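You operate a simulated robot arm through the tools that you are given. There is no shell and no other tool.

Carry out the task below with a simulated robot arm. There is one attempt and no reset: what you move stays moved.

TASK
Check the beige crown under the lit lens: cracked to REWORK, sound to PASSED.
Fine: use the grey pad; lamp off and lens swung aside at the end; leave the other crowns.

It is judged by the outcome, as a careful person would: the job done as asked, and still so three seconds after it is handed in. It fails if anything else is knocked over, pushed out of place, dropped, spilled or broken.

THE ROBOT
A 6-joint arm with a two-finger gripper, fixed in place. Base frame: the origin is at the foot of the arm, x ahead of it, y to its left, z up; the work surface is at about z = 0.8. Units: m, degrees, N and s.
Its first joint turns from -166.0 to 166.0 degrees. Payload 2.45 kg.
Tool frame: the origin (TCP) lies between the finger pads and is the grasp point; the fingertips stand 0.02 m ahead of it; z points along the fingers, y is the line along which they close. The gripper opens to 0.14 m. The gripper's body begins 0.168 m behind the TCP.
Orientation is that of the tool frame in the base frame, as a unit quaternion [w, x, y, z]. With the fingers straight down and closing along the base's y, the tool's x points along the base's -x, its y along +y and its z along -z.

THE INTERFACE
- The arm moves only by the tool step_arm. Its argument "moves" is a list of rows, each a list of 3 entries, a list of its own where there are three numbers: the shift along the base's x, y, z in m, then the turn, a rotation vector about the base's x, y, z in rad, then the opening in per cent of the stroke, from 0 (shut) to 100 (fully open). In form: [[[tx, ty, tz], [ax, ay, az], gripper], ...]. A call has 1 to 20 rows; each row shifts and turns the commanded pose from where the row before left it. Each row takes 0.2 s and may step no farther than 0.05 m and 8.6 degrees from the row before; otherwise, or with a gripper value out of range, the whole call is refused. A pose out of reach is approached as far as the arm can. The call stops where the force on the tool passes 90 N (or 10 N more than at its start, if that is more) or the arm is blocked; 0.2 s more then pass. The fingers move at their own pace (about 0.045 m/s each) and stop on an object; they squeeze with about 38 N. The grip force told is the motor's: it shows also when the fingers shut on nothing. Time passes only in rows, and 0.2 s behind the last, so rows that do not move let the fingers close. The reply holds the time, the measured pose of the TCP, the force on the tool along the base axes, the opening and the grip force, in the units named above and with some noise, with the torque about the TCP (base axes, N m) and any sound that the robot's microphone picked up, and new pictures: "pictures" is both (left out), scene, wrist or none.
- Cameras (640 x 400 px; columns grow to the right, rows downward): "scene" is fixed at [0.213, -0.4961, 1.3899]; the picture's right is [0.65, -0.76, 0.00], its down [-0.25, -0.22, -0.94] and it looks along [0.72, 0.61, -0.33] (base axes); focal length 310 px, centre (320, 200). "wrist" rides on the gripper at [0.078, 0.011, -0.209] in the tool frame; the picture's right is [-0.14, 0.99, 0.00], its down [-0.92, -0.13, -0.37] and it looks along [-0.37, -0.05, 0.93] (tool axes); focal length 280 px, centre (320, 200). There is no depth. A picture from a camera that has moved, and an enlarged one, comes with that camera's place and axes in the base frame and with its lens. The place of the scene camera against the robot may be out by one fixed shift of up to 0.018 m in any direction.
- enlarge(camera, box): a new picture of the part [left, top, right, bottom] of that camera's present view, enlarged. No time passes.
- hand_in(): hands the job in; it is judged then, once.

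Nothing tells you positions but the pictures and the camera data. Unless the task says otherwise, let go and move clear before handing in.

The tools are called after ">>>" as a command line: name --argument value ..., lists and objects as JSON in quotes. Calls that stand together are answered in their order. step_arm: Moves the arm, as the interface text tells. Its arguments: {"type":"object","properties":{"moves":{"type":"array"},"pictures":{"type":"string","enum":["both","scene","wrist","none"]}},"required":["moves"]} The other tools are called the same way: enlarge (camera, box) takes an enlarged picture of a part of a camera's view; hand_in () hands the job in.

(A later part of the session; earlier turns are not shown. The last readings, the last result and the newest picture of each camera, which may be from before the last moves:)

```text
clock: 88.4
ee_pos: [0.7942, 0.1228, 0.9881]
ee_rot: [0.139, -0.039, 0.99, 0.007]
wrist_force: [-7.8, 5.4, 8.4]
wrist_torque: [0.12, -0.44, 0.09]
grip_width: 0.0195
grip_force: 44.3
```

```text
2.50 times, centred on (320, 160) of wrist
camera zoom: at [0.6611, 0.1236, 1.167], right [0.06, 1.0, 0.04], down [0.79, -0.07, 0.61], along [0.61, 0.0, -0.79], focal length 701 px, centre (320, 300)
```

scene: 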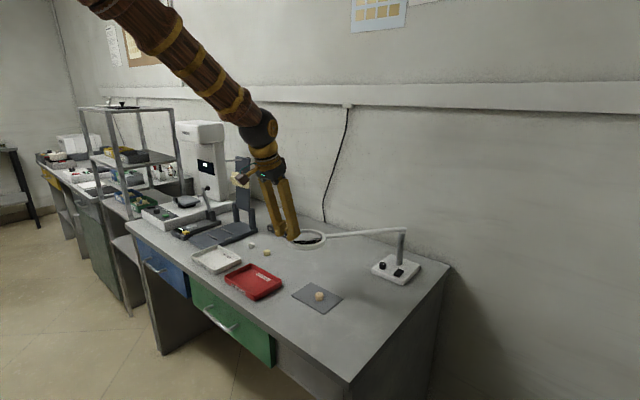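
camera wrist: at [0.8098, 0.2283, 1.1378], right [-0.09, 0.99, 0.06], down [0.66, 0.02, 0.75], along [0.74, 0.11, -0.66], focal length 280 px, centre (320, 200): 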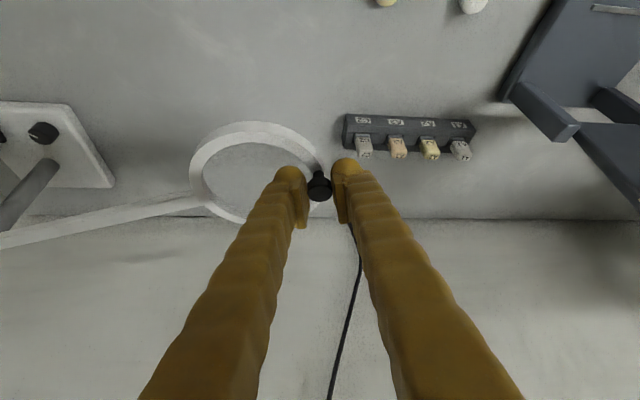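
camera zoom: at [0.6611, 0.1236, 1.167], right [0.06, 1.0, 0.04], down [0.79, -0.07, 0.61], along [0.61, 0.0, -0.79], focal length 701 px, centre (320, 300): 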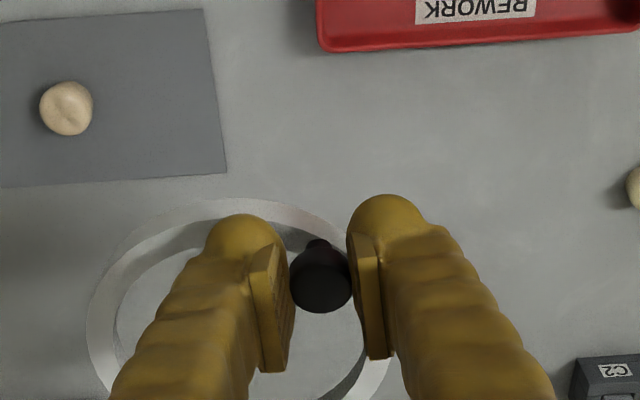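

Going well. I'll do the last part of the arc to bring the lens over the crown.

>>> step_arm --moves '[[[-0.0116, -0.0167, 0.0002], [-0.0009, 0.0174, -0.0127], 5], [[-0.0107, -0.0173, 0], [-0.0008, 0.0174, -0.0127], 5], [[-0.0097, -0.0178, 0], [-0.0006, 0.0174, -0.0127], 5], [[-0.0087, -0.0183, 0], [-0.0004, 0.0174, -0.0127], 5], [[-0.0077, -0.0188, 0], [-0.0002, 0.0174, -0.0127], 5], [[-0.0067, -0.0192, 0], [0, 0.0174, -0.0127], 5], [[0, 0, 0], [0, 0, 0], 5]]'

>>> enlarge --camera "wrist" --box '[230, 80, 410, 240]'

>>> enlarge --camera "scene" --box '[270, 200, 420, 320]'

```text
clock: 89.8
ee_pos: [0.7444, 0.025, 0.9873]
ee_rot: [0.091, -0.003, 0.996, 0.006]
wrist_force: [0.6, 25.0, 1.0]
wrist_torque: [0.27, -0.03, 0.07]
grip_width: 0.0239
grip_force: 12.6
stopped in row 7: the force on the tool passed its limit at 99 N (the readings are from after the stop); the commanded pose is now the measured one
camera wrist: at [0.629, 0.0347, 1.1802], right [0.13, 0.99, 0.04], down [0.84, -0.13, 0.53], along [0.53, -0.04, -0.85], focal length 280 px, centre (320, 200)
```

scene: 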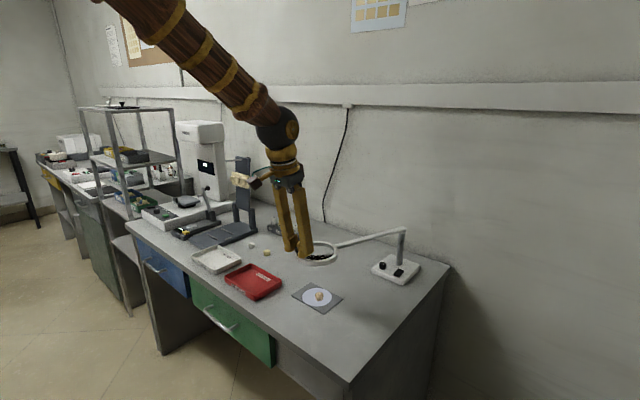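
wrist: 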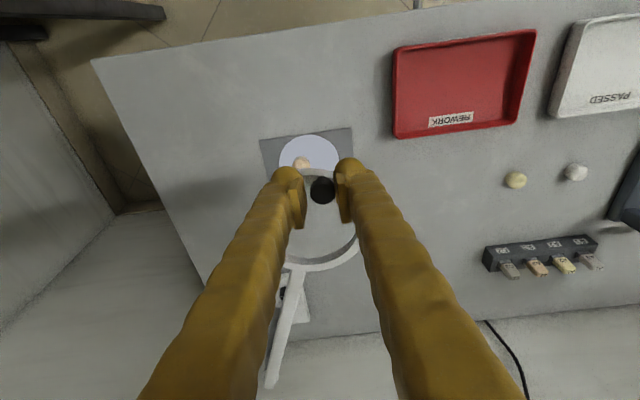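

```text
2.50 times, centred on (320, 160) of wrist
camera zoom: at [0.629, 0.0347, 1.1802], right [0.13, 0.99, 0.04], down [0.84, -0.13, 0.53], along [0.53, -0.04, -0.85], focal length 701 px, centre (320, 300)
```

zoom: 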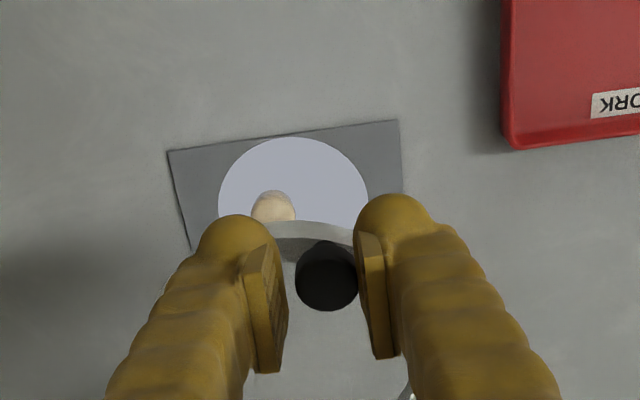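

```text
3.33 times, centred on (345, 260) of scene
camera zoom: at [0.213, -0.4961, 1.3899], right [0.65, -0.76, 0.0], down [-0.25, -0.22, -0.94], along [0.72, 0.61, -0.33], focal length 1034 px, centre (237, 0)
```

zoom: 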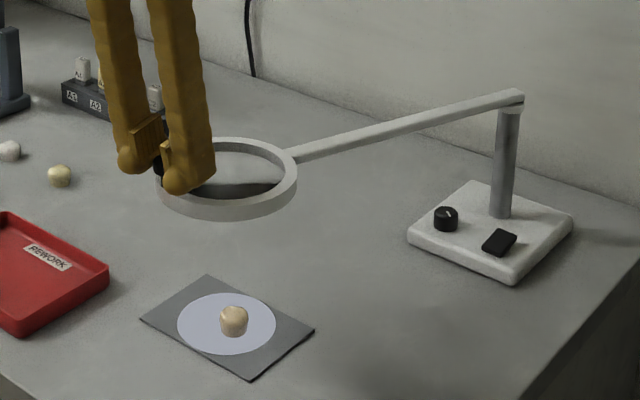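

The lens hit its stop at about 160° and the light disc now falls on the crown. I'll let go of the handle gently and look closely.

>>> step_arm --moves '[[[0, 0, 0], [0, 0, 0], 30], [[0, 0, 0], [0, 0, 0], 40], [[0, 0, 0.02], [0, 0, 0], 40], [[0, 0, 0.03], [0, 0, 0], 50], [[0, 0, 0.03], [0, 0, 0], 80], [[0, 0, 0], [0, 0, 0], 100]]'

>>> enlarge --camera "scene" --box '[290, 270, 350, 315]'

>>> enlarge --camera "wrist" --box '[240, 90, 400, 230]'

```text
clock: 91.2
ee_pos: [0.7448, 0.0242, 1.068]
ee_rot: [0.091, -0.001, 0.996, 0.004]
wrist_force: [0.4, -0.7, 0.2]
wrist_torque: [0.0, -0.03, 0.02]
grip_width: 0.1214
grip_force: 0.1
camera wrist: at [0.6295, 0.0334, 1.2603], right [0.13, 0.99, 0.03], down [0.84, -0.13, 0.53], along [0.53, -0.04, -0.85], focal length 280 px, centre (320, 200)
```

scene: 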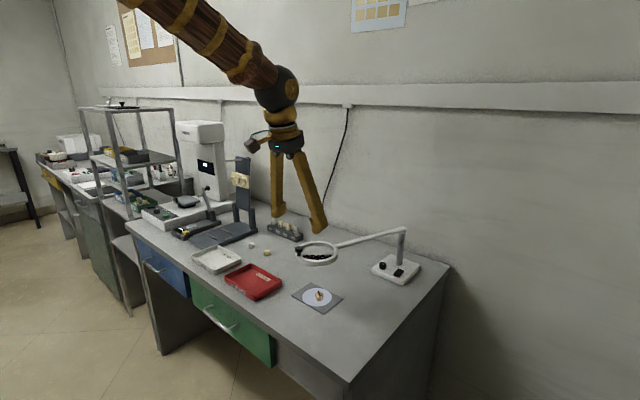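
wrist: 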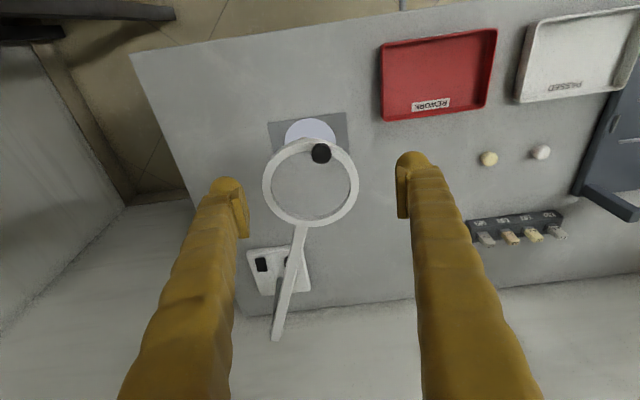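

```text
8.89 times, centred on (320, 292) of scene
camera zoom: at [0.213, -0.4961, 1.3899], right [0.65, -0.76, 0.0], down [-0.25, -0.22, -0.94], along [0.72, 0.61, -0.33], focal length 2757 px, centre (320, -622)
```

zoom: 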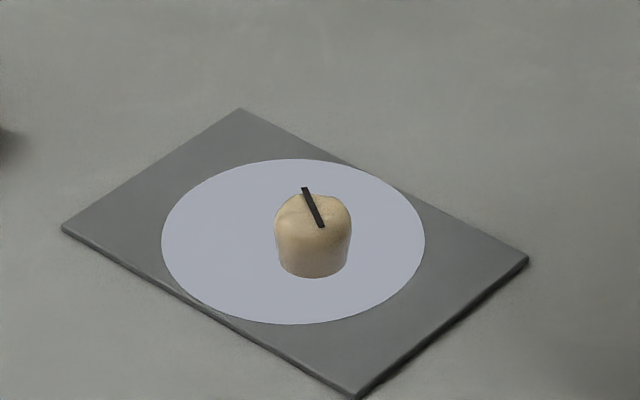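

```text
2.86 times, centred on (320, 160) of wrist
camera zoom: at [0.6295, 0.0334, 1.2603], right [0.13, 0.99, 0.03], down [0.84, -0.13, 0.53], along [0.53, -0.04, -0.85], focal length 801 px, centre (320, 314)
```

zoom: 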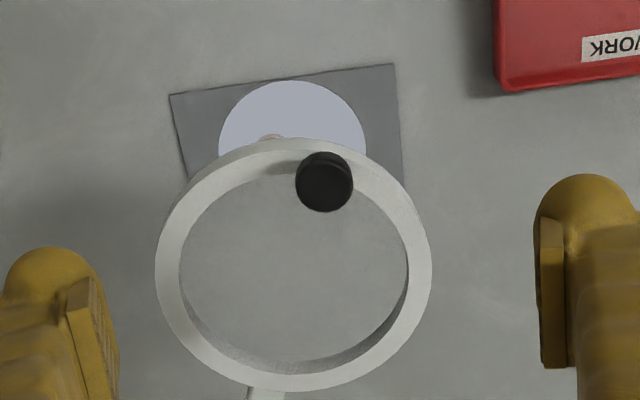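

A dark crack-like line shows on the top of the crown under the lit lens. I'll confirm it by looking straight down through the lens with the wrist camera.

>>> step_arm --moves '[[[0.0325, -0.0085, 0.003], [0, 0.045, 0], 100], [[0.0325, -0.0085, 0], [0, 0.045, 0], 100], [[0.0325, -0.0085, 0], [0, 0.045, 0], 100], [[0.0325, -0.0085, 0], [0, 0.045, 0], 100], [[0, 0, 0], [0, 0, 0], 100]]'

>>> enlarge --camera "wrist" --box '[270, 240, 370, 340]'

>>> enlarge --camera "scene" --box '[300, 280, 340, 310]'

```text
clock: 92.4
ee_pos: [0.8745, -0.0106, 1.0716]
ee_rot: [0.001, -0.002, 1.0, 0.005]
wrist_force: [-0.5, 0.1, 0.3]
wrist_torque: [0.03, 0.02, -0.01]
grip_width: 0.14
grip_force: 0.0
camera wrist: at [0.7959, -0.0012, 1.2811], right [0.13, 0.99, 0.01], down [0.92, -0.13, 0.37], along [0.37, -0.04, -0.93], focal length 280 px, centre (320, 200)
```

scene: 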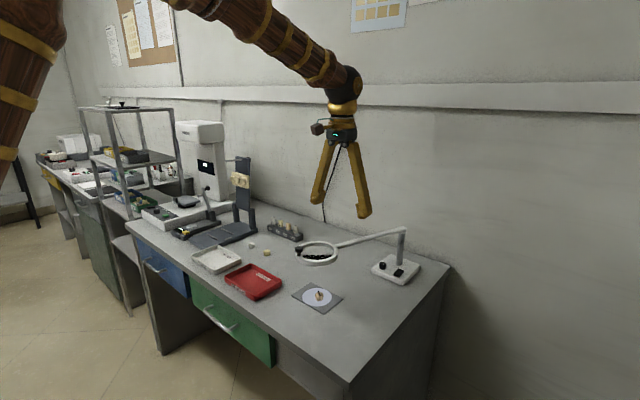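
wrist: 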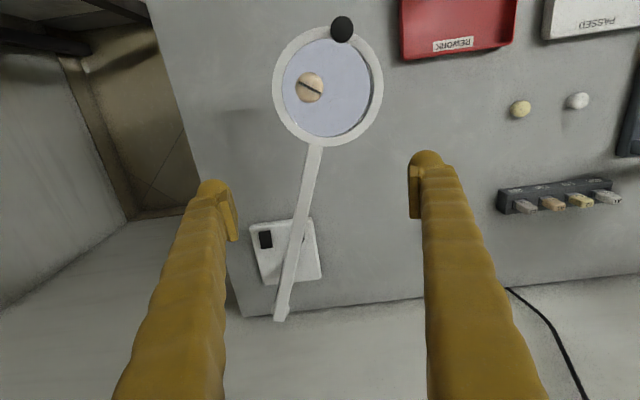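

```text
4.00 times, centred on (320, 290) of wrist
camera zoom: at [0.7959, -0.0012, 1.2811], right [0.13, 0.99, 0.01], down [0.92, -0.13, 0.37], along [0.37, -0.04, -0.93], focal length 1122 px, centre (320, -160)
```

zoom: 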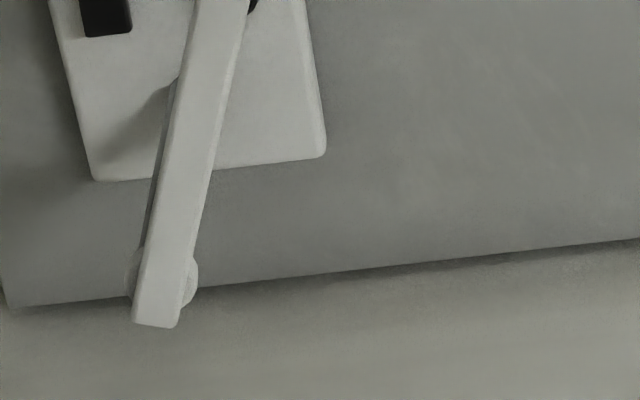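

```text
13.33 times, centred on (320, 295) of scene
camera zoom: at [0.213, -0.4961, 1.3899], right [0.65, -0.76, 0.0], down [-0.25, -0.22, -0.94], along [0.72, 0.61, -0.33], focal length 4135 px, centre (320, -1067)
```

zoom: 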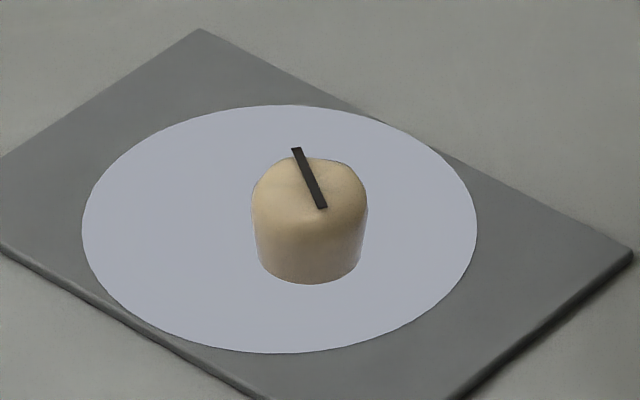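

>>> enlarge --camera "wrist" --box '[280, 50, 350, 120]'

>>> enlarge --camera "wrist" --box '[260, 10, 400, 150]'

```text
5.71 times, centred on (315, 85) of wrist
camera zoom: at [0.7959, -0.0012, 1.2811], right [0.13, 0.99, 0.01], down [0.92, -0.13, 0.37], along [0.37, -0.04, -0.93], focal length 1602 px, centre (349, 857)
```

zoom: 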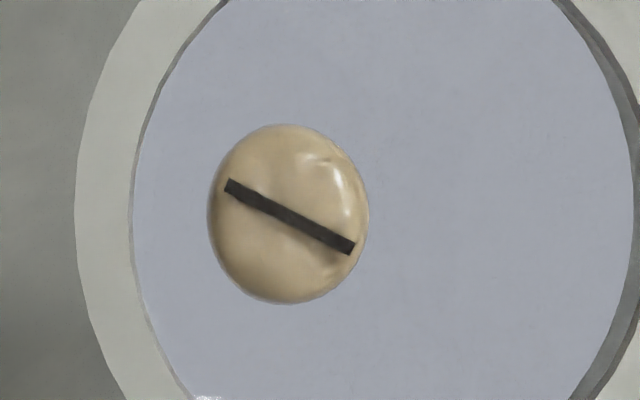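

```text
2.86 times, centred on (330, 80) of wrist
camera zoom: at [0.7959, -0.0012, 1.2811], right [0.13, 0.99, 0.01], down [0.92, -0.13, 0.37], along [0.37, -0.04, -0.93], focal length 801 px, centre (291, 543)
```

zoom: 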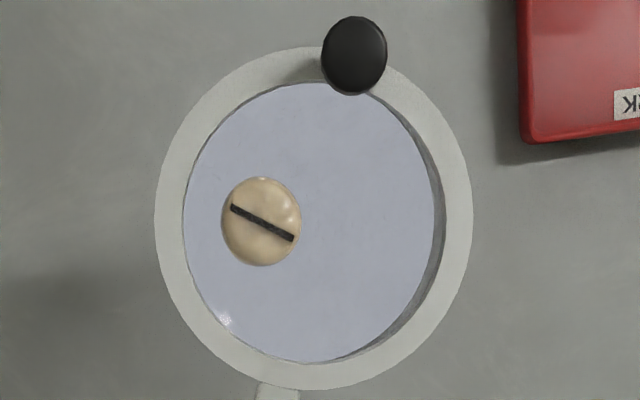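

The line clearly runs right across the crown's top through the lit lens, so it's cracked and goes to REWORK. Next I'll go back to the handle to swing the lens aside.

>>> step_arm --moves '[[[-0.0322, 0.0097, -0.01], [-0.0025, -0.0433, -0.001], 80], [[-0.0322, 0.0097, -0.01], [-0.0025, -0.0433, -0.001], 60], [[-0.0322, 0.0097, -0.01], [-0.0025, -0.0433, -0.001], 40], [[-0.0322, 0.0097, -0.01], [-0.0025, -0.0433, -0.001], 40], [[0, 0, 0], [0, 0, 0], 40], [[0, 0, 0], [0, 0, 0], 40]]'

>>> enlarge --camera "wrist" --box '[230, 80, 410, 240]'

```text
clock: 93.8
ee_pos: [0.7459, 0.0309, 1.0303]
ee_rot: [0.087, 0.0, 0.996, 0.0]
wrist_force: [-0.5, 0.0, 0.8]
wrist_torque: [0.01, 0.02, -0.02]
grip_width: 0.0558
grip_force: 0.1
camera wrist: at [0.6314, 0.0408, 1.2237], right [0.13, 0.99, 0.02], down [0.84, -0.13, 0.52], along [0.52, -0.05, -0.85], focal length 280 px, centre (320, 200)
```

scene: 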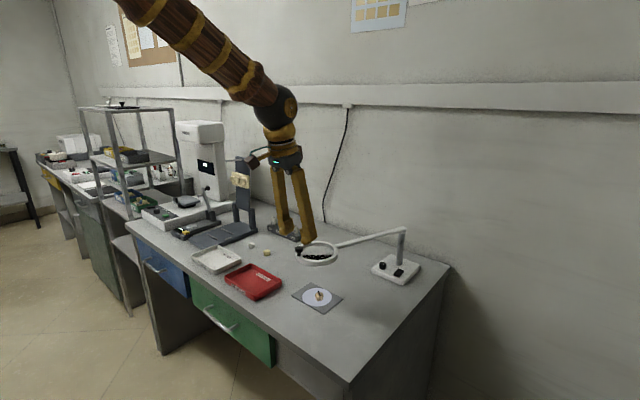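
wrist: 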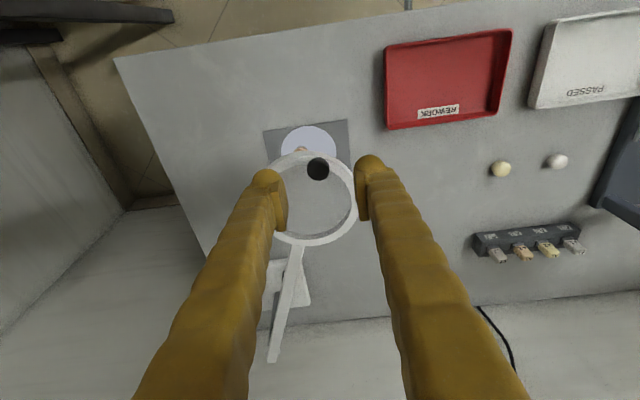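

```text
2.50 times, centred on (320, 160) of wrist
camera zoom: at [0.6314, 0.0408, 1.2237], right [0.13, 0.99, 0.02], down [0.84, -0.13, 0.52], along [0.52, -0.05, -0.85], focal length 701 px, centre (320, 300)
```

zoom: 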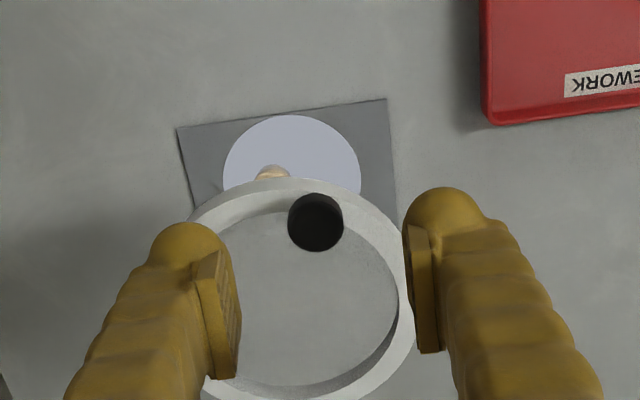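

>>> step_arm --moves '[[[0, 0, -0.02], [0, 0, 0], 40], [[0, 0, -0.015], [0, 0, 0], 40], [[0, 0, -0.008], [0, 0, 0], 36], [[0, 0, 0], [0, 0, 0], 28], [[0, 0, 0], [0, 0, 0], 20], [[0, 0, 0], [0, 0, 0], 12], [[0, 0, 0], [0, 0, 0], 5], [[0, 0, 0], [0, 0, 0], 5]]'

>>> enlarge --camera "wrist" --box '[230, 80, 410, 240]'

```text
clock: 95.6
ee_pos: [0.7447, 0.029, 0.9881]
ee_rot: [0.088, 0.0, 0.996, 0.0]
wrist_force: [1.1, -0.9, -1.2]
wrist_torque: [-0.03, -0.04, 0.03]
grip_width: 0.0193
grip_force: 45.0
camera wrist: at [0.6317, 0.041, 1.1807], right [0.13, 0.99, 0.02], down [0.84, -0.13, 0.52], along [0.52, -0.05, -0.85], focal length 280 px, centre (320, 200)
```

scene: 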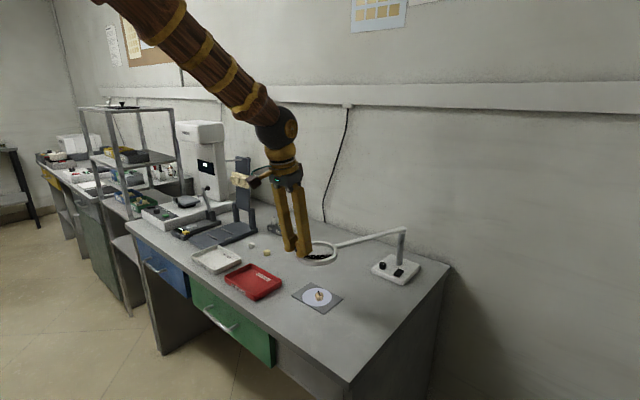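
wrist: 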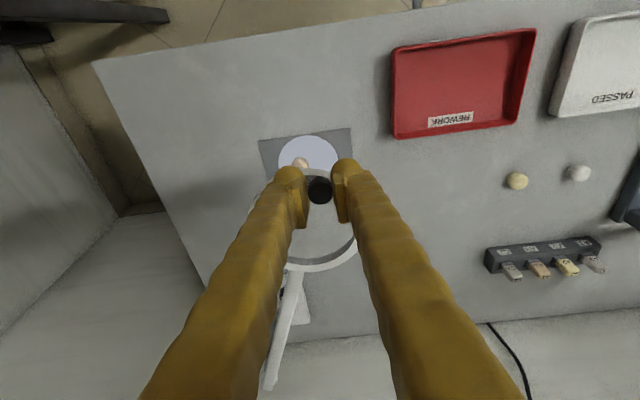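

```text
2.50 times, centred on (320, 160) of wrist
camera zoom: at [0.6317, 0.041, 1.1807], right [0.13, 0.99, 0.02], down [0.84, -0.13, 0.52], along [0.52, -0.05, -0.85], focal length 701 px, centre (320, 300)
```

zoom: 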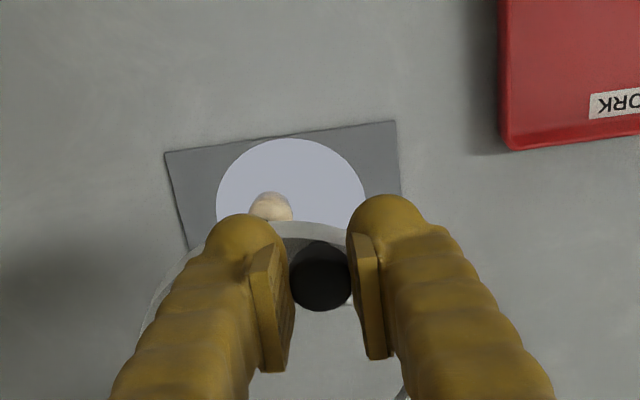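

I have the handle again. I'll swing the lens back along the same arc, a few rows at a time.

>>> step_arm --moves '[[[0.0019, 0.0056, 0], [0, -0.0174, 0.0127], 5], [[0.0077, 0.0188, 0], [0.0002, -0.0174, 0.0127], 5], [[0.0087, 0.0183, 0], [0.0004, -0.0174, 0.0127], 5], [[0.0097, 0.0178, 0], [0.0006, -0.0174, 0.0127], 5], [[0.0107, 0.0173, 0], [0.0008, -0.0174, 0.0127], 5], [[0.0116, 0.0167, 0], [0.0009, -0.0174, 0.0127], 5], [[0, 0, 0], [0, 0, 0], 5]]' --pictures "scene"

>>> enlarge --camera "wrist" --box '[230, 80, 410, 240]'

```text
clock: 97.2
ee_pos: [0.796, 0.1239, 0.9882]
ee_rot: [0.14, -0.039, 0.989, 0.005]
wrist_force: [2.1, -0.3, 3.7]
wrist_torque: [0.06, -0.38, 0.09]
grip_width: 0.0194
grip_force: 44.4
```

scene: 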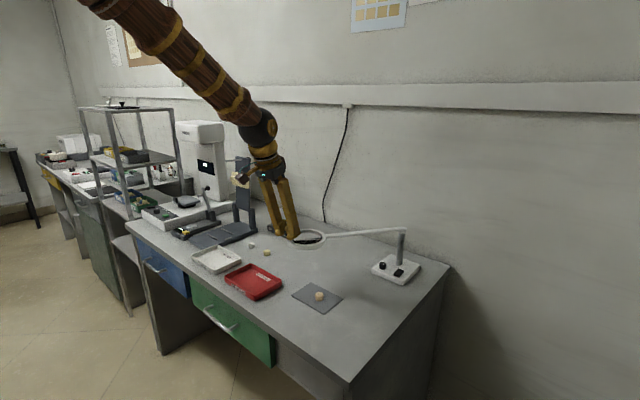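

```text
2.50 times, centred on (320, 160) of wrist
camera zoom: at [0.662, 0.1254, 1.1678], right [0.06, 1.0, 0.04], down [0.79, -0.07, 0.61], along [0.61, 0.0, -0.79], focal length 701 px, centre (320, 300)
```

zoom: 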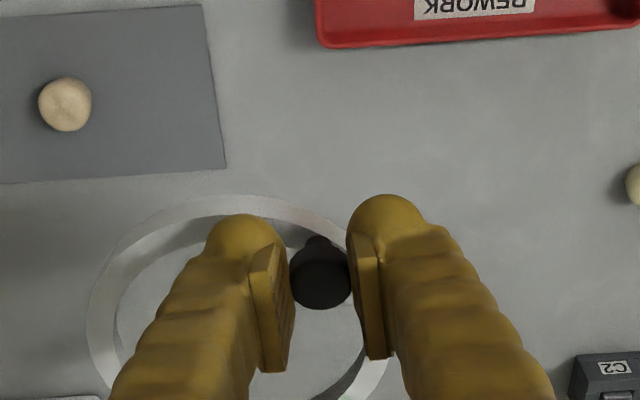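

The lens swings smoothly with almost no load. I'll carry on back along the arc.

>>> step_arm --moves '[[[0.0125, 0.016, 0], [0.0011, -0.0174, 0.0127], 5], [[0.0134, 0.0153, 0], [0.0013, -0.0174, 0.0127], 5], [[0.0142, 0.0145, 0], [0.0015, -0.0174, 0.0127], 5], [[0.015, 0.0137, 0], [0.0018, -0.0173, 0.0127], 5], [[0.0157, 0.0129, 0], [0.0021, -0.0173, 0.0127], 5], [[0.0164, 0.012, 0], [0.0024, -0.0173, 0.0127], 5], [[0.017, 0.0111, 0], [0.0026, -0.0172, 0.0127], 5], [[0, 0, 0], [0, 0, 0], 5]]' --pictures "scene"

>>> enlarge --camera "wrist" --box '[230, 80, 410, 240]'

```text
clock: 99.0
ee_pos: [0.9009, 0.2187, 0.9893]
ee_rot: [0.2, -0.082, 0.976, 0.015]
wrist_force: [-1.5, 1.5, 12.1]
wrist_torque: [-0.03, 0.25, -0.03]
grip_width: 0.0191
grip_force: 44.0
```

scene: 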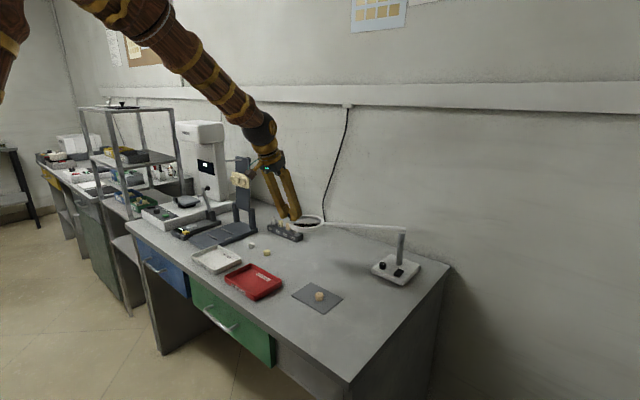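

```text
2.50 times, centred on (320, 160) of wrist
camera zoom: at [0.7461, 0.205, 1.1501], right [-0.04, 1.0, 0.05], down [0.71, -0.01, 0.7], along [0.7, 0.06, -0.71], focal length 701 px, centre (320, 300)
```

zoom: 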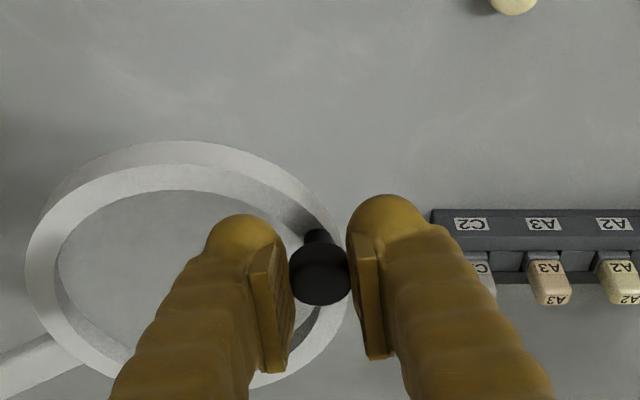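

>>> step_arm --moves '[[[0.0176, 0.0101, 0.0004], [0.0029, -0.0172, 0.0127], 5], [[0.0181, 0.0091, 0], [0.0031, -0.0172, 0.0127], 5], [[0.0186, 0.0081, 0], [0.0034, -0.0171, 0.0127], 5], [[0.019, 0.0071, 0], [0.0036, -0.0171, 0.0127], 5], [[0.0194, 0.006, 0], [0.0039, -0.017, 0.0127], 5], [[0.0197, 0.005, 0], [0.0042, -0.0169, 0.0127], 5], [[0.0185, 0.0038, 0], [0.0044, -0.0169, 0.0127], 5], [[0, 0, 0], [0, 0, 0], 5]]' --pictures "scene"

>>> enlarge --camera "wrist" --box '[230, 80, 410, 240]'

>>> enlarge --camera "scene" --box '[260, 170, 440, 310]'

```text
clock: 100.8
ee_pos: [1.032, 0.2671, 0.9884]
ee_rot: [0.257, -0.123, 0.958, 0.032]
wrist_force: [5.2, -35.6, 5.0]
wrist_torque: [-0.38, 0.39, -0.28]
grip_width: 0.0189
grip_force: 44.3
```

scene: 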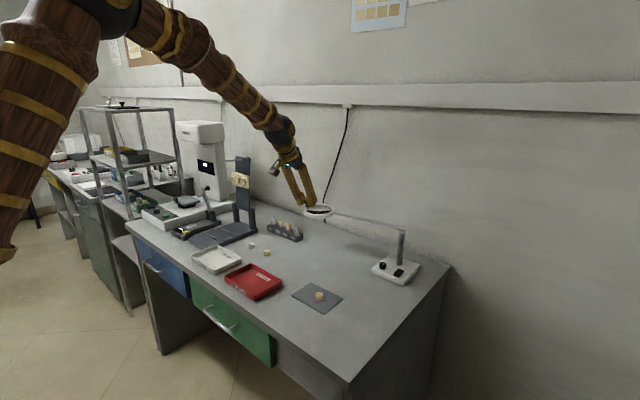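

```text
2.50 times, centred on (320, 160) of wrist
camera zoom: at [0.8616, 0.2355, 1.1304], right [-0.13, 0.99, 0.07], down [0.62, 0.03, 0.78], along [0.77, 0.15, -0.62], focal length 701 px, centre (320, 300)
```

zoom: 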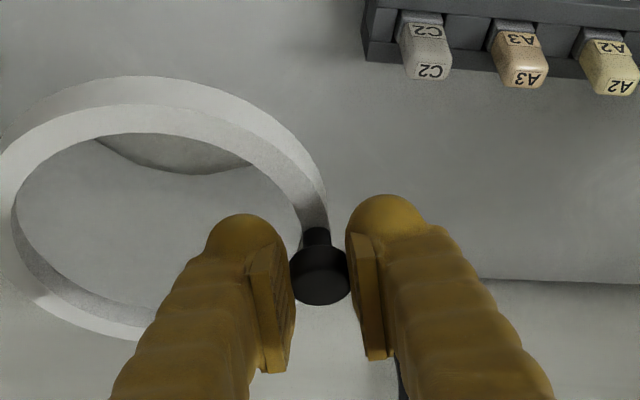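

```text
2.86 times, centred on (350, 240) of scene
camera zoom: at [0.213, -0.4961, 1.3899], right [0.65, -0.76, 0.0], down [-0.25, -0.22, -0.94], along [0.72, 0.61, -0.33], focal length 886 px, centre (234, 86)
```

zoom: 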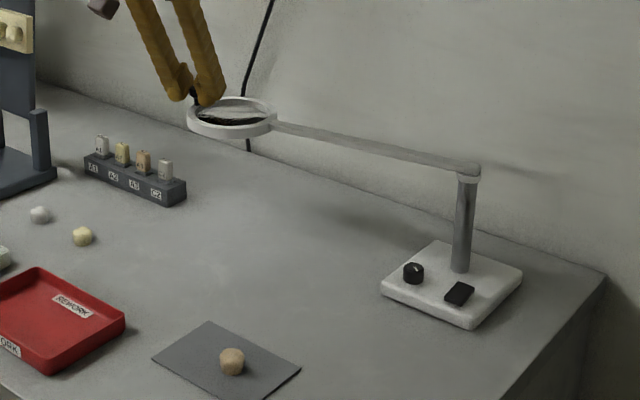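

The lens is back where it started. I'll ease the side load, release the handle, rise clear and straighten the tool.

>>> step_arm --moves '[[[0, -0.0018, 0], [0, 0, 0], 5], [[0, 0, 0], [0, 0, 0], 25], [[0, 0, 0], [0, 0, 0], 36], [[0, 0, 0.015], [0, 0, 0], 36], [[0, 0, 0.03], [0, 0, 0], 36], [[-0.03, -0.008, 0.02], [-0.0265, 0.1016, 0], 36], [[-0.03, -0.008, 0], [-0.0265, 0.1016, 0], 36], [[-0.03, -0.008, 0], [-0.0265, 0.1016, 0], 36], [[-0.03, -0.008, 0], [-0.0265, 0.1016, 0], 36], [[-0.03, -0.008, 0], [-0.0265, 0.1016, 0], 36], [[0, 0, 0], [0, 0, 0], 36]]'

>>> enlarge --camera "scene" --box '[260, 170, 440, 310]'

```text
clock: 103.2
ee_pos: [0.8809, 0.2268, 1.0532]
ee_rot: [0.0, -0.129, 0.992, -0.001]
wrist_force: [0.0, -0.2, -0.8]
wrist_torque: [0.0, 0.03, 0.02]
grip_width: 0.0505
grip_force: 0.1
camera wrist: at [0.8023, 0.2181, 1.263], right [-0.12, 0.99, 0.0], down [0.92, 0.11, 0.37], along [0.37, 0.04, -0.93], focal length 280 px, centre (320, 200)
```

scene: 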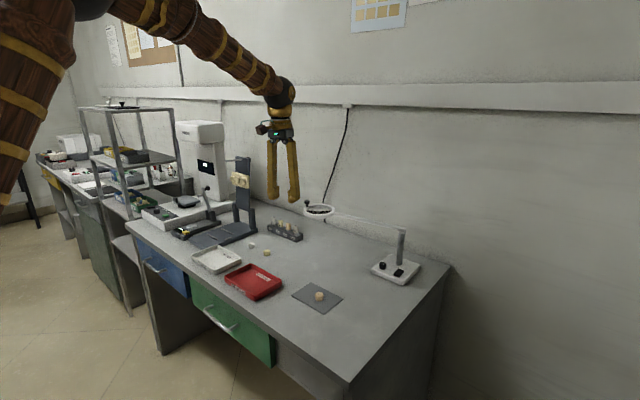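
wrist: 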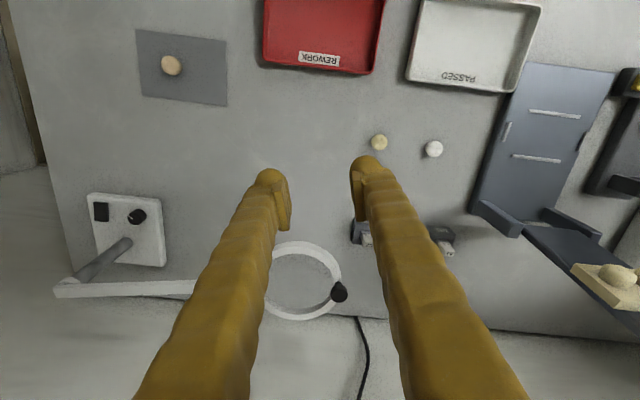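

```text
2.86 times, centred on (350, 240) of scene
camera zoom: at [0.213, -0.4961, 1.3899], right [0.65, -0.76, 0.0], down [-0.25, -0.22, -0.94], along [0.72, 0.61, -0.33], focal length 886 px, centre (234, 86)
```

zoom: 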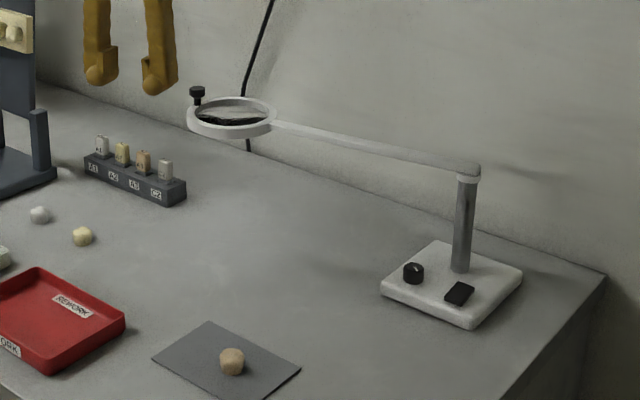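

The lens is parked at its original place. Next I'll go back over the crown on the pad with the tool squared up.

>>> step_arm --moves '[[[-0.012, -0.0326, -0.01], [0, 0, -0.037], 40], [[-0.012, -0.0326, -0.01], [0, 0, -0.037], 40], [[-0.012, -0.0326, -0.015], [0, 0, -0.037], 40], [[-0.012, -0.0326, -0.02], [0, 0, -0.037], 40], [[-0.012, -0.0326, -0.02], [0, 0, -0.037], 40], [[-0.012, -0.0326, -0.02], [0, 0, -0.037], 40], [[-0.012, -0.0326, -0.02], [0, 0, -0.037], 40], [[0, 0, 0], [0, 0, 0], 40]]'

>>> enlarge --camera "wrist" --box '[230, 80, 410, 240]'

```text
clock: 105.0
ee_pos: [0.797, -0.0008, 0.9374]
ee_rot: [0.0, 0.001, 1.0, -0.003]
wrist_force: [0.4, -0.8, -0.2]
wrist_torque: [-0.02, 0.04, 0.04]
grip_width: 0.056
grip_force: 0.0
camera wrist: at [0.7181, 0.0107, 1.1473], right [0.14, 0.99, 0.0], down [0.92, -0.13, 0.37], along [0.37, -0.05, -0.93], focal length 280 px, centre (320, 200)
```

scene: 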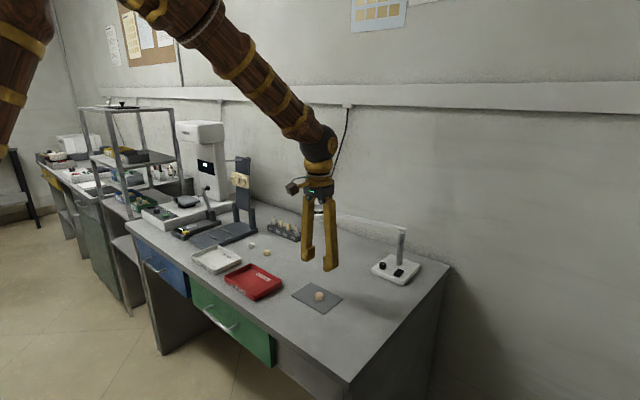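
wrist: 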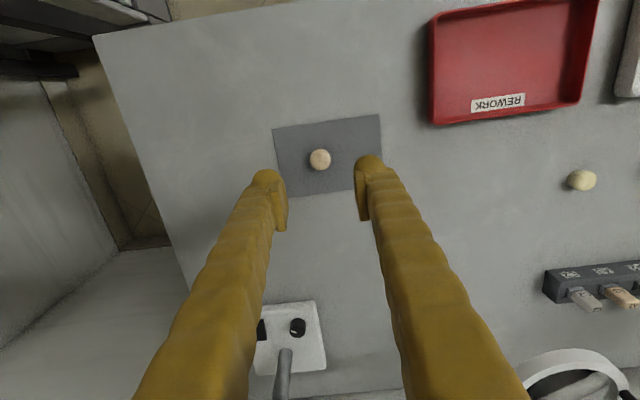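

```text
2.50 times, centred on (320, 160) of wrist
camera zoom: at [0.7181, 0.0107, 1.1473], right [0.14, 0.99, 0.0], down [0.92, -0.13, 0.37], along [0.37, -0.05, -0.93], focal length 701 px, centre (320, 300)
```

zoom: 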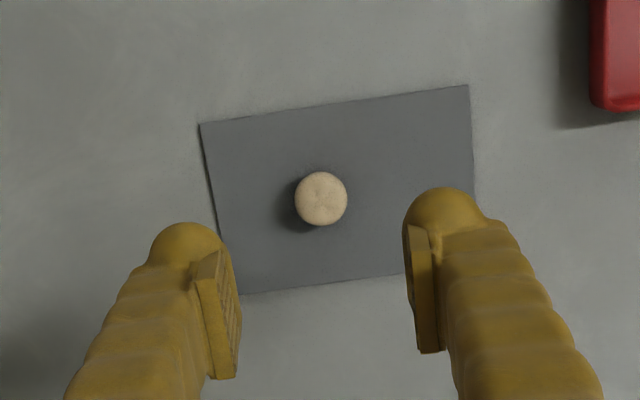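

>>> step_arm --moves '[[[0, 0.0016, -0.03], [0, 0, 0], 40], [[0, 0, -0.03], [0, 0, 0], 40], [[0, 0, -0.025], [0, 0, 0], 36], [[0, 0, -0.018], [0, 0, 0], 36], [[0, 0, -0.007], [0, 0, 0], 36], [[0, 0, -0.002], [0, 0, 0], 36], [[0, 0, 0], [0, 0, 0], 36]]'

>>> enlarge --camera "wrist" --box '[230, 100, 410, 260]'

```text
clock: 106.6
ee_pos: [0.7966, -0.0011, 0.8253]
ee_rot: [0.0, 0.001, 1.0, -0.002]
wrist_force: [0.2, -0.5, -0.2]
wrist_torque: [0.06, -0.04, 0.02]
grip_width: 0.0506
grip_force: 0.0
camera wrist: at [0.7185, 0.0118, 1.0356], right [0.14, 0.99, 0.0], down [0.92, -0.13, 0.37], along [0.37, -0.05, -0.93], focal length 280 px, centre (320, 200)
```

scene: 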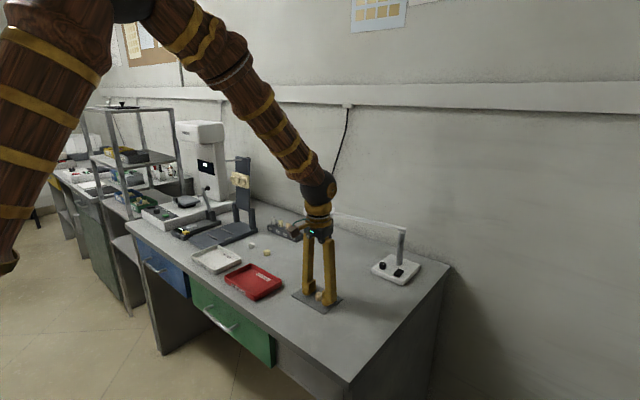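
wrist: 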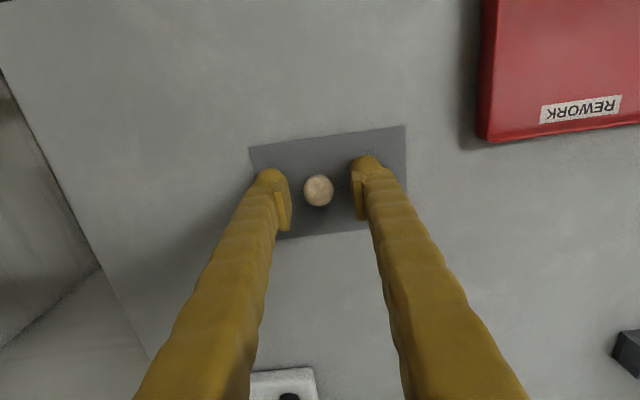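

```text
2.50 times, centred on (320, 180) of wrist
camera zoom: at [0.7185, 0.0118, 1.0356], right [0.14, 0.99, 0.0], down [0.92, -0.13, 0.37], along [0.37, -0.05, -0.93], focal length 701 px, centre (320, 250)
```

zoom: 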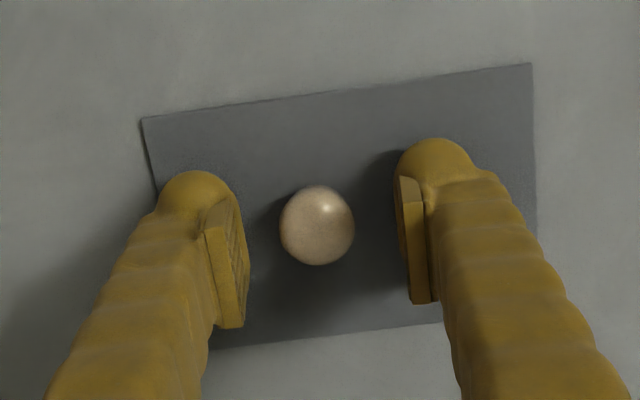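

>>> step_arm --moves '[[[0.001, -0.0005, -0.0018], [0, 0, 0], 36], [[0, 0, 0], [0, 0, 0], 28], [[0, 0, 0], [0, 0, 0], 22], [[0, 0, 0], [0, 0, 0], 18], [[0, 0, 0], [0, 0, 0], 12], [[0, 0, 0], [0, 0, 0], 5], [[0, 0, 0], [0, 0, 0], 5]]'

>>> enlarge --camera "wrist" --box '[230, 100, 410, 260]'

>>> enlarge --camera "scene" --box '[280, 250, 360, 320]'

```text
clock: 108.2
ee_pos: [0.7988, -0.0009, 0.8241]
ee_rot: [0.0, 0.003, 1.0, -0.002]
wrist_force: [0.1, -0.7, -0.6]
wrist_torque: [0.01, 0.03, -0.01]
grip_width: 0.0253
grip_force: 37.8
camera wrist: at [0.7196, 0.0114, 1.0337], right [0.14, 0.99, 0.0], down [0.92, -0.13, 0.37], along [0.37, -0.05, -0.93], focal length 280 px, centre (320, 200)
```

scene: 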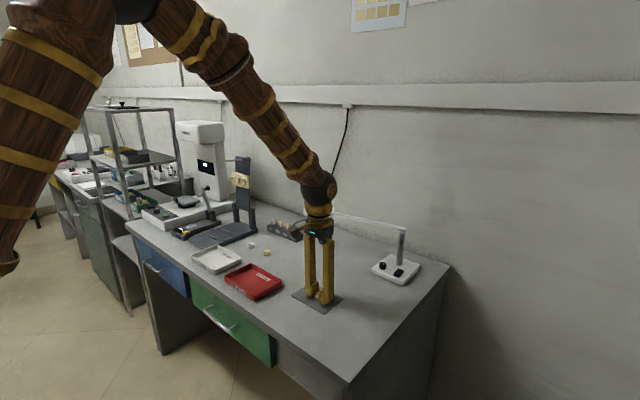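
wrist: 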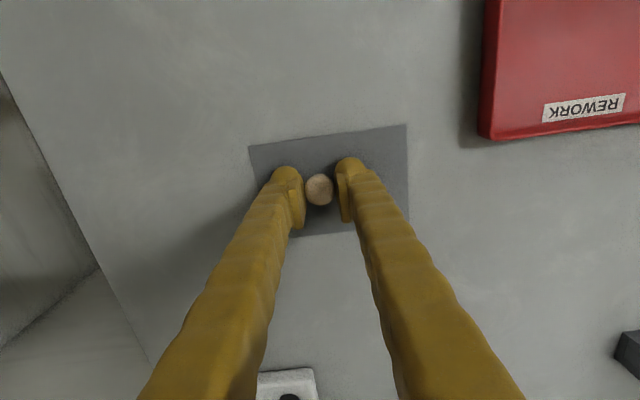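

```text
2.50 times, centred on (320, 180) of wrist
camera zoom: at [0.7196, 0.0114, 1.0337], right [0.14, 0.99, 0.0], down [0.92, -0.13, 0.37], along [0.37, -0.05, -0.93], focal length 701 px, centre (320, 250)
```

zoom: 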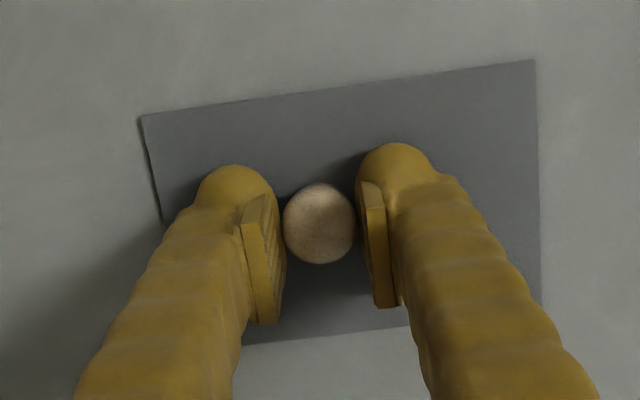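

```text
5.71 times, centred on (320, 285) of scene
camera zoom: at [0.213, -0.4961, 1.3899], right [0.65, -0.76, 0.0], down [-0.25, -0.22, -0.94], along [0.72, 0.61, -0.33], focal length 1772 px, centre (320, -286)
```

zoom: 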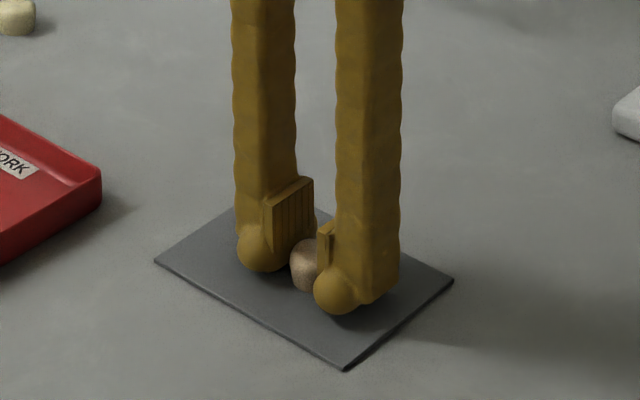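

It's gripped at 25 mm again. This time I'll lift very slowly and check it before travelling.

>>> step_arm --moves '[[[0, 0, 0.002], [0, 0, 0], 5], [[0, 0, 0.003], [0, 0, 0], 5], [[0, 0, 0.004], [0, 0, 0], 5], [[0, 0, 0.004], [0, 0, 0], 5], [[0, 0, 0.004], [0, 0, 0], 5], [[0, 0, 0], [0, 0, 0], 5]]'

>>> enlarge --camera "wrist" --box '[230, 100, 410, 260]'

>>> enlarge --camera "scene" --box '[280, 250, 360, 320]'

```text
clock: 109.6
ee_pos: [0.7971, 0.0006, 0.8426]
ee_rot: [0.001, 0.002, 1.0, -0.002]
wrist_force: [-0.6, -0.2, 0.0]
wrist_torque: [0.01, -0.01, 0.01]
grip_width: 0.0254
grip_force: 37.5
camera wrist: at [0.7192, 0.0118, 1.0511], right [0.14, 0.99, 0.0], down [0.92, -0.13, 0.37], along [0.37, -0.05, -0.93], focal length 280 px, centre (320, 200)
```

scene: 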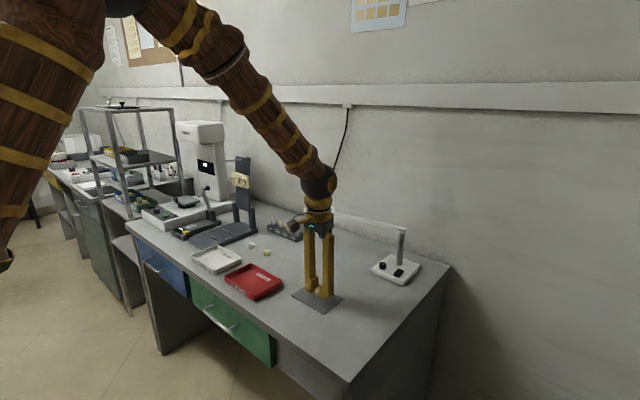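
wrist: 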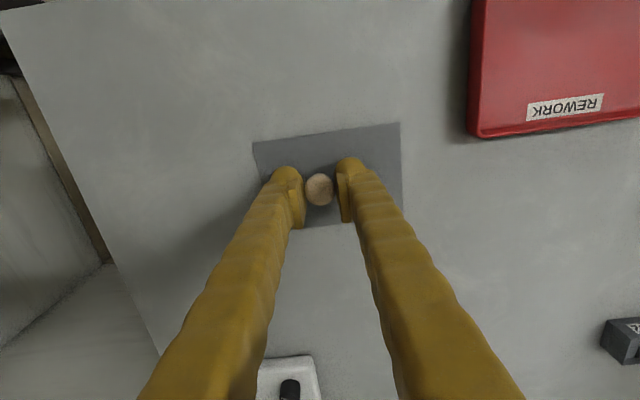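

```text
2.50 times, centred on (320, 180) of wrist
camera zoom: at [0.7192, 0.0118, 1.0511], right [0.14, 0.99, 0.0], down [0.92, -0.13, 0.37], along [0.37, -0.05, -0.93], focal length 701 px, centre (320, 250)
```

zoom: 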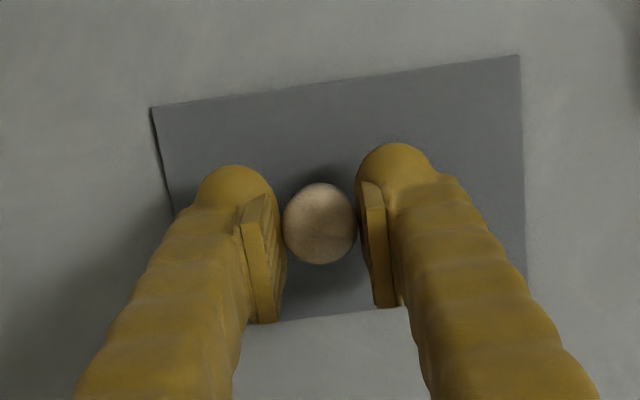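

```text
5.71 times, centred on (320, 285) of scene
camera zoom: at [0.213, -0.4961, 1.3899], right [0.65, -0.76, 0.0], down [-0.25, -0.22, -0.94], along [0.72, 0.61, -0.33], focal length 1772 px, centre (320, -286)
```

zoom: 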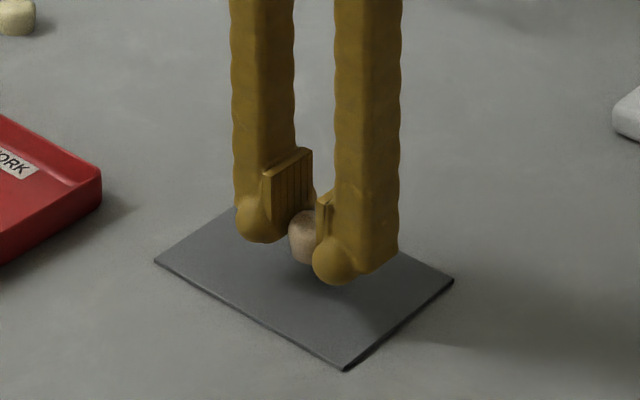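

It's holding steady. I'll keep lifting slowly, then creep toward the REWORK tray.

>>> step_arm --moves '[[[0, 0, 0.005], [0, 0, 0], 5], [[0, 0, 0.005], [0, 0, 0], 5], [[0, 0, 0.005], [0, 0, 0], 5], [[0, 0, 0.005], [0, 0, 0], 5], [[0, 0, 0.005], [0, 0, 0], 5], [[0, 0, 0.005], [0, 0, 0], 5], [[0, 0, 0.004], [0, 0, 0], 5], [[0, 0, 0.002], [0, 0, 0], 5], [[-0.001, 0.003, 0], [0, 0, 0], 5], [[-0.002, 0.006, 0], [0, 0, 0], 5], [[-0.0035, 0.0095, 0], [0, 0, 0], 5], [[-0.0035, 0.0095, 0], [0, 0, 0], 5], [[-0.0035, 0.0095, 0], [0, 0, 0], 5], [[-0.0035, 0.0095, 0], [0, 0, 0], 5], [[-0.0035, 0.0095, 0], [0, 0, 0], 5], [[-0.0035, 0.0095, 0], [0, 0, 0], 5], [[-0.0035, 0.0095, 0], [0, 0, 0], 5], [[-0.002, 0.006, 0], [0, 0, 0], 5], [[-0.001, 0.003, 0], [0, 0, 0], 5]]'

>>> enlarge --camera "wrist" --box '[230, 100, 410, 260]'

```text
clock: 113.6
ee_pos: [0.7682, 0.0838, 0.8776]
ee_rot: [0.0, 0.002, 1.0, -0.003]
wrist_force: [-0.2, -0.7, -0.3]
wrist_torque: [-0.03, 0.01, -0.01]
grip_width: 0.0253
grip_force: 38.3
camera wrist: at [0.6889, 0.0965, 1.0874], right [0.14, 0.99, 0.0], down [0.92, -0.13, 0.37], along [0.37, -0.05, -0.93], focal length 280 px, centre (320, 200)
```

scene: 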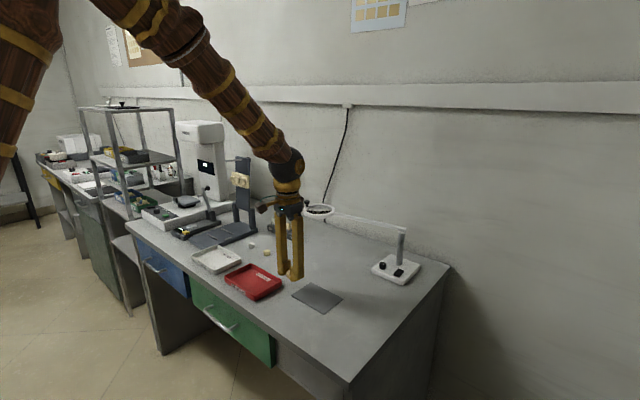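
wrist: 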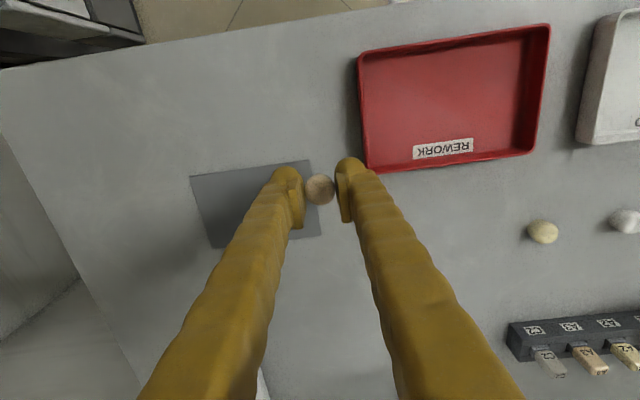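

```text
2.50 times, centred on (320, 180) of wrist
camera zoom: at [0.6889, 0.0965, 1.0874], right [0.14, 0.99, 0.0], down [0.92, -0.13, 0.37], along [0.37, -0.05, -0.93], focal length 701 px, centre (320, 250)
```

zoom: 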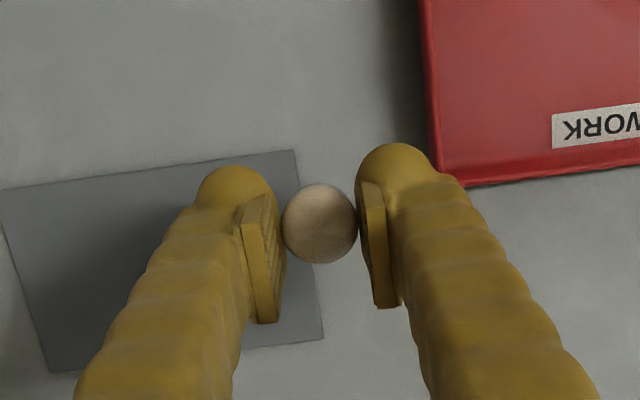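

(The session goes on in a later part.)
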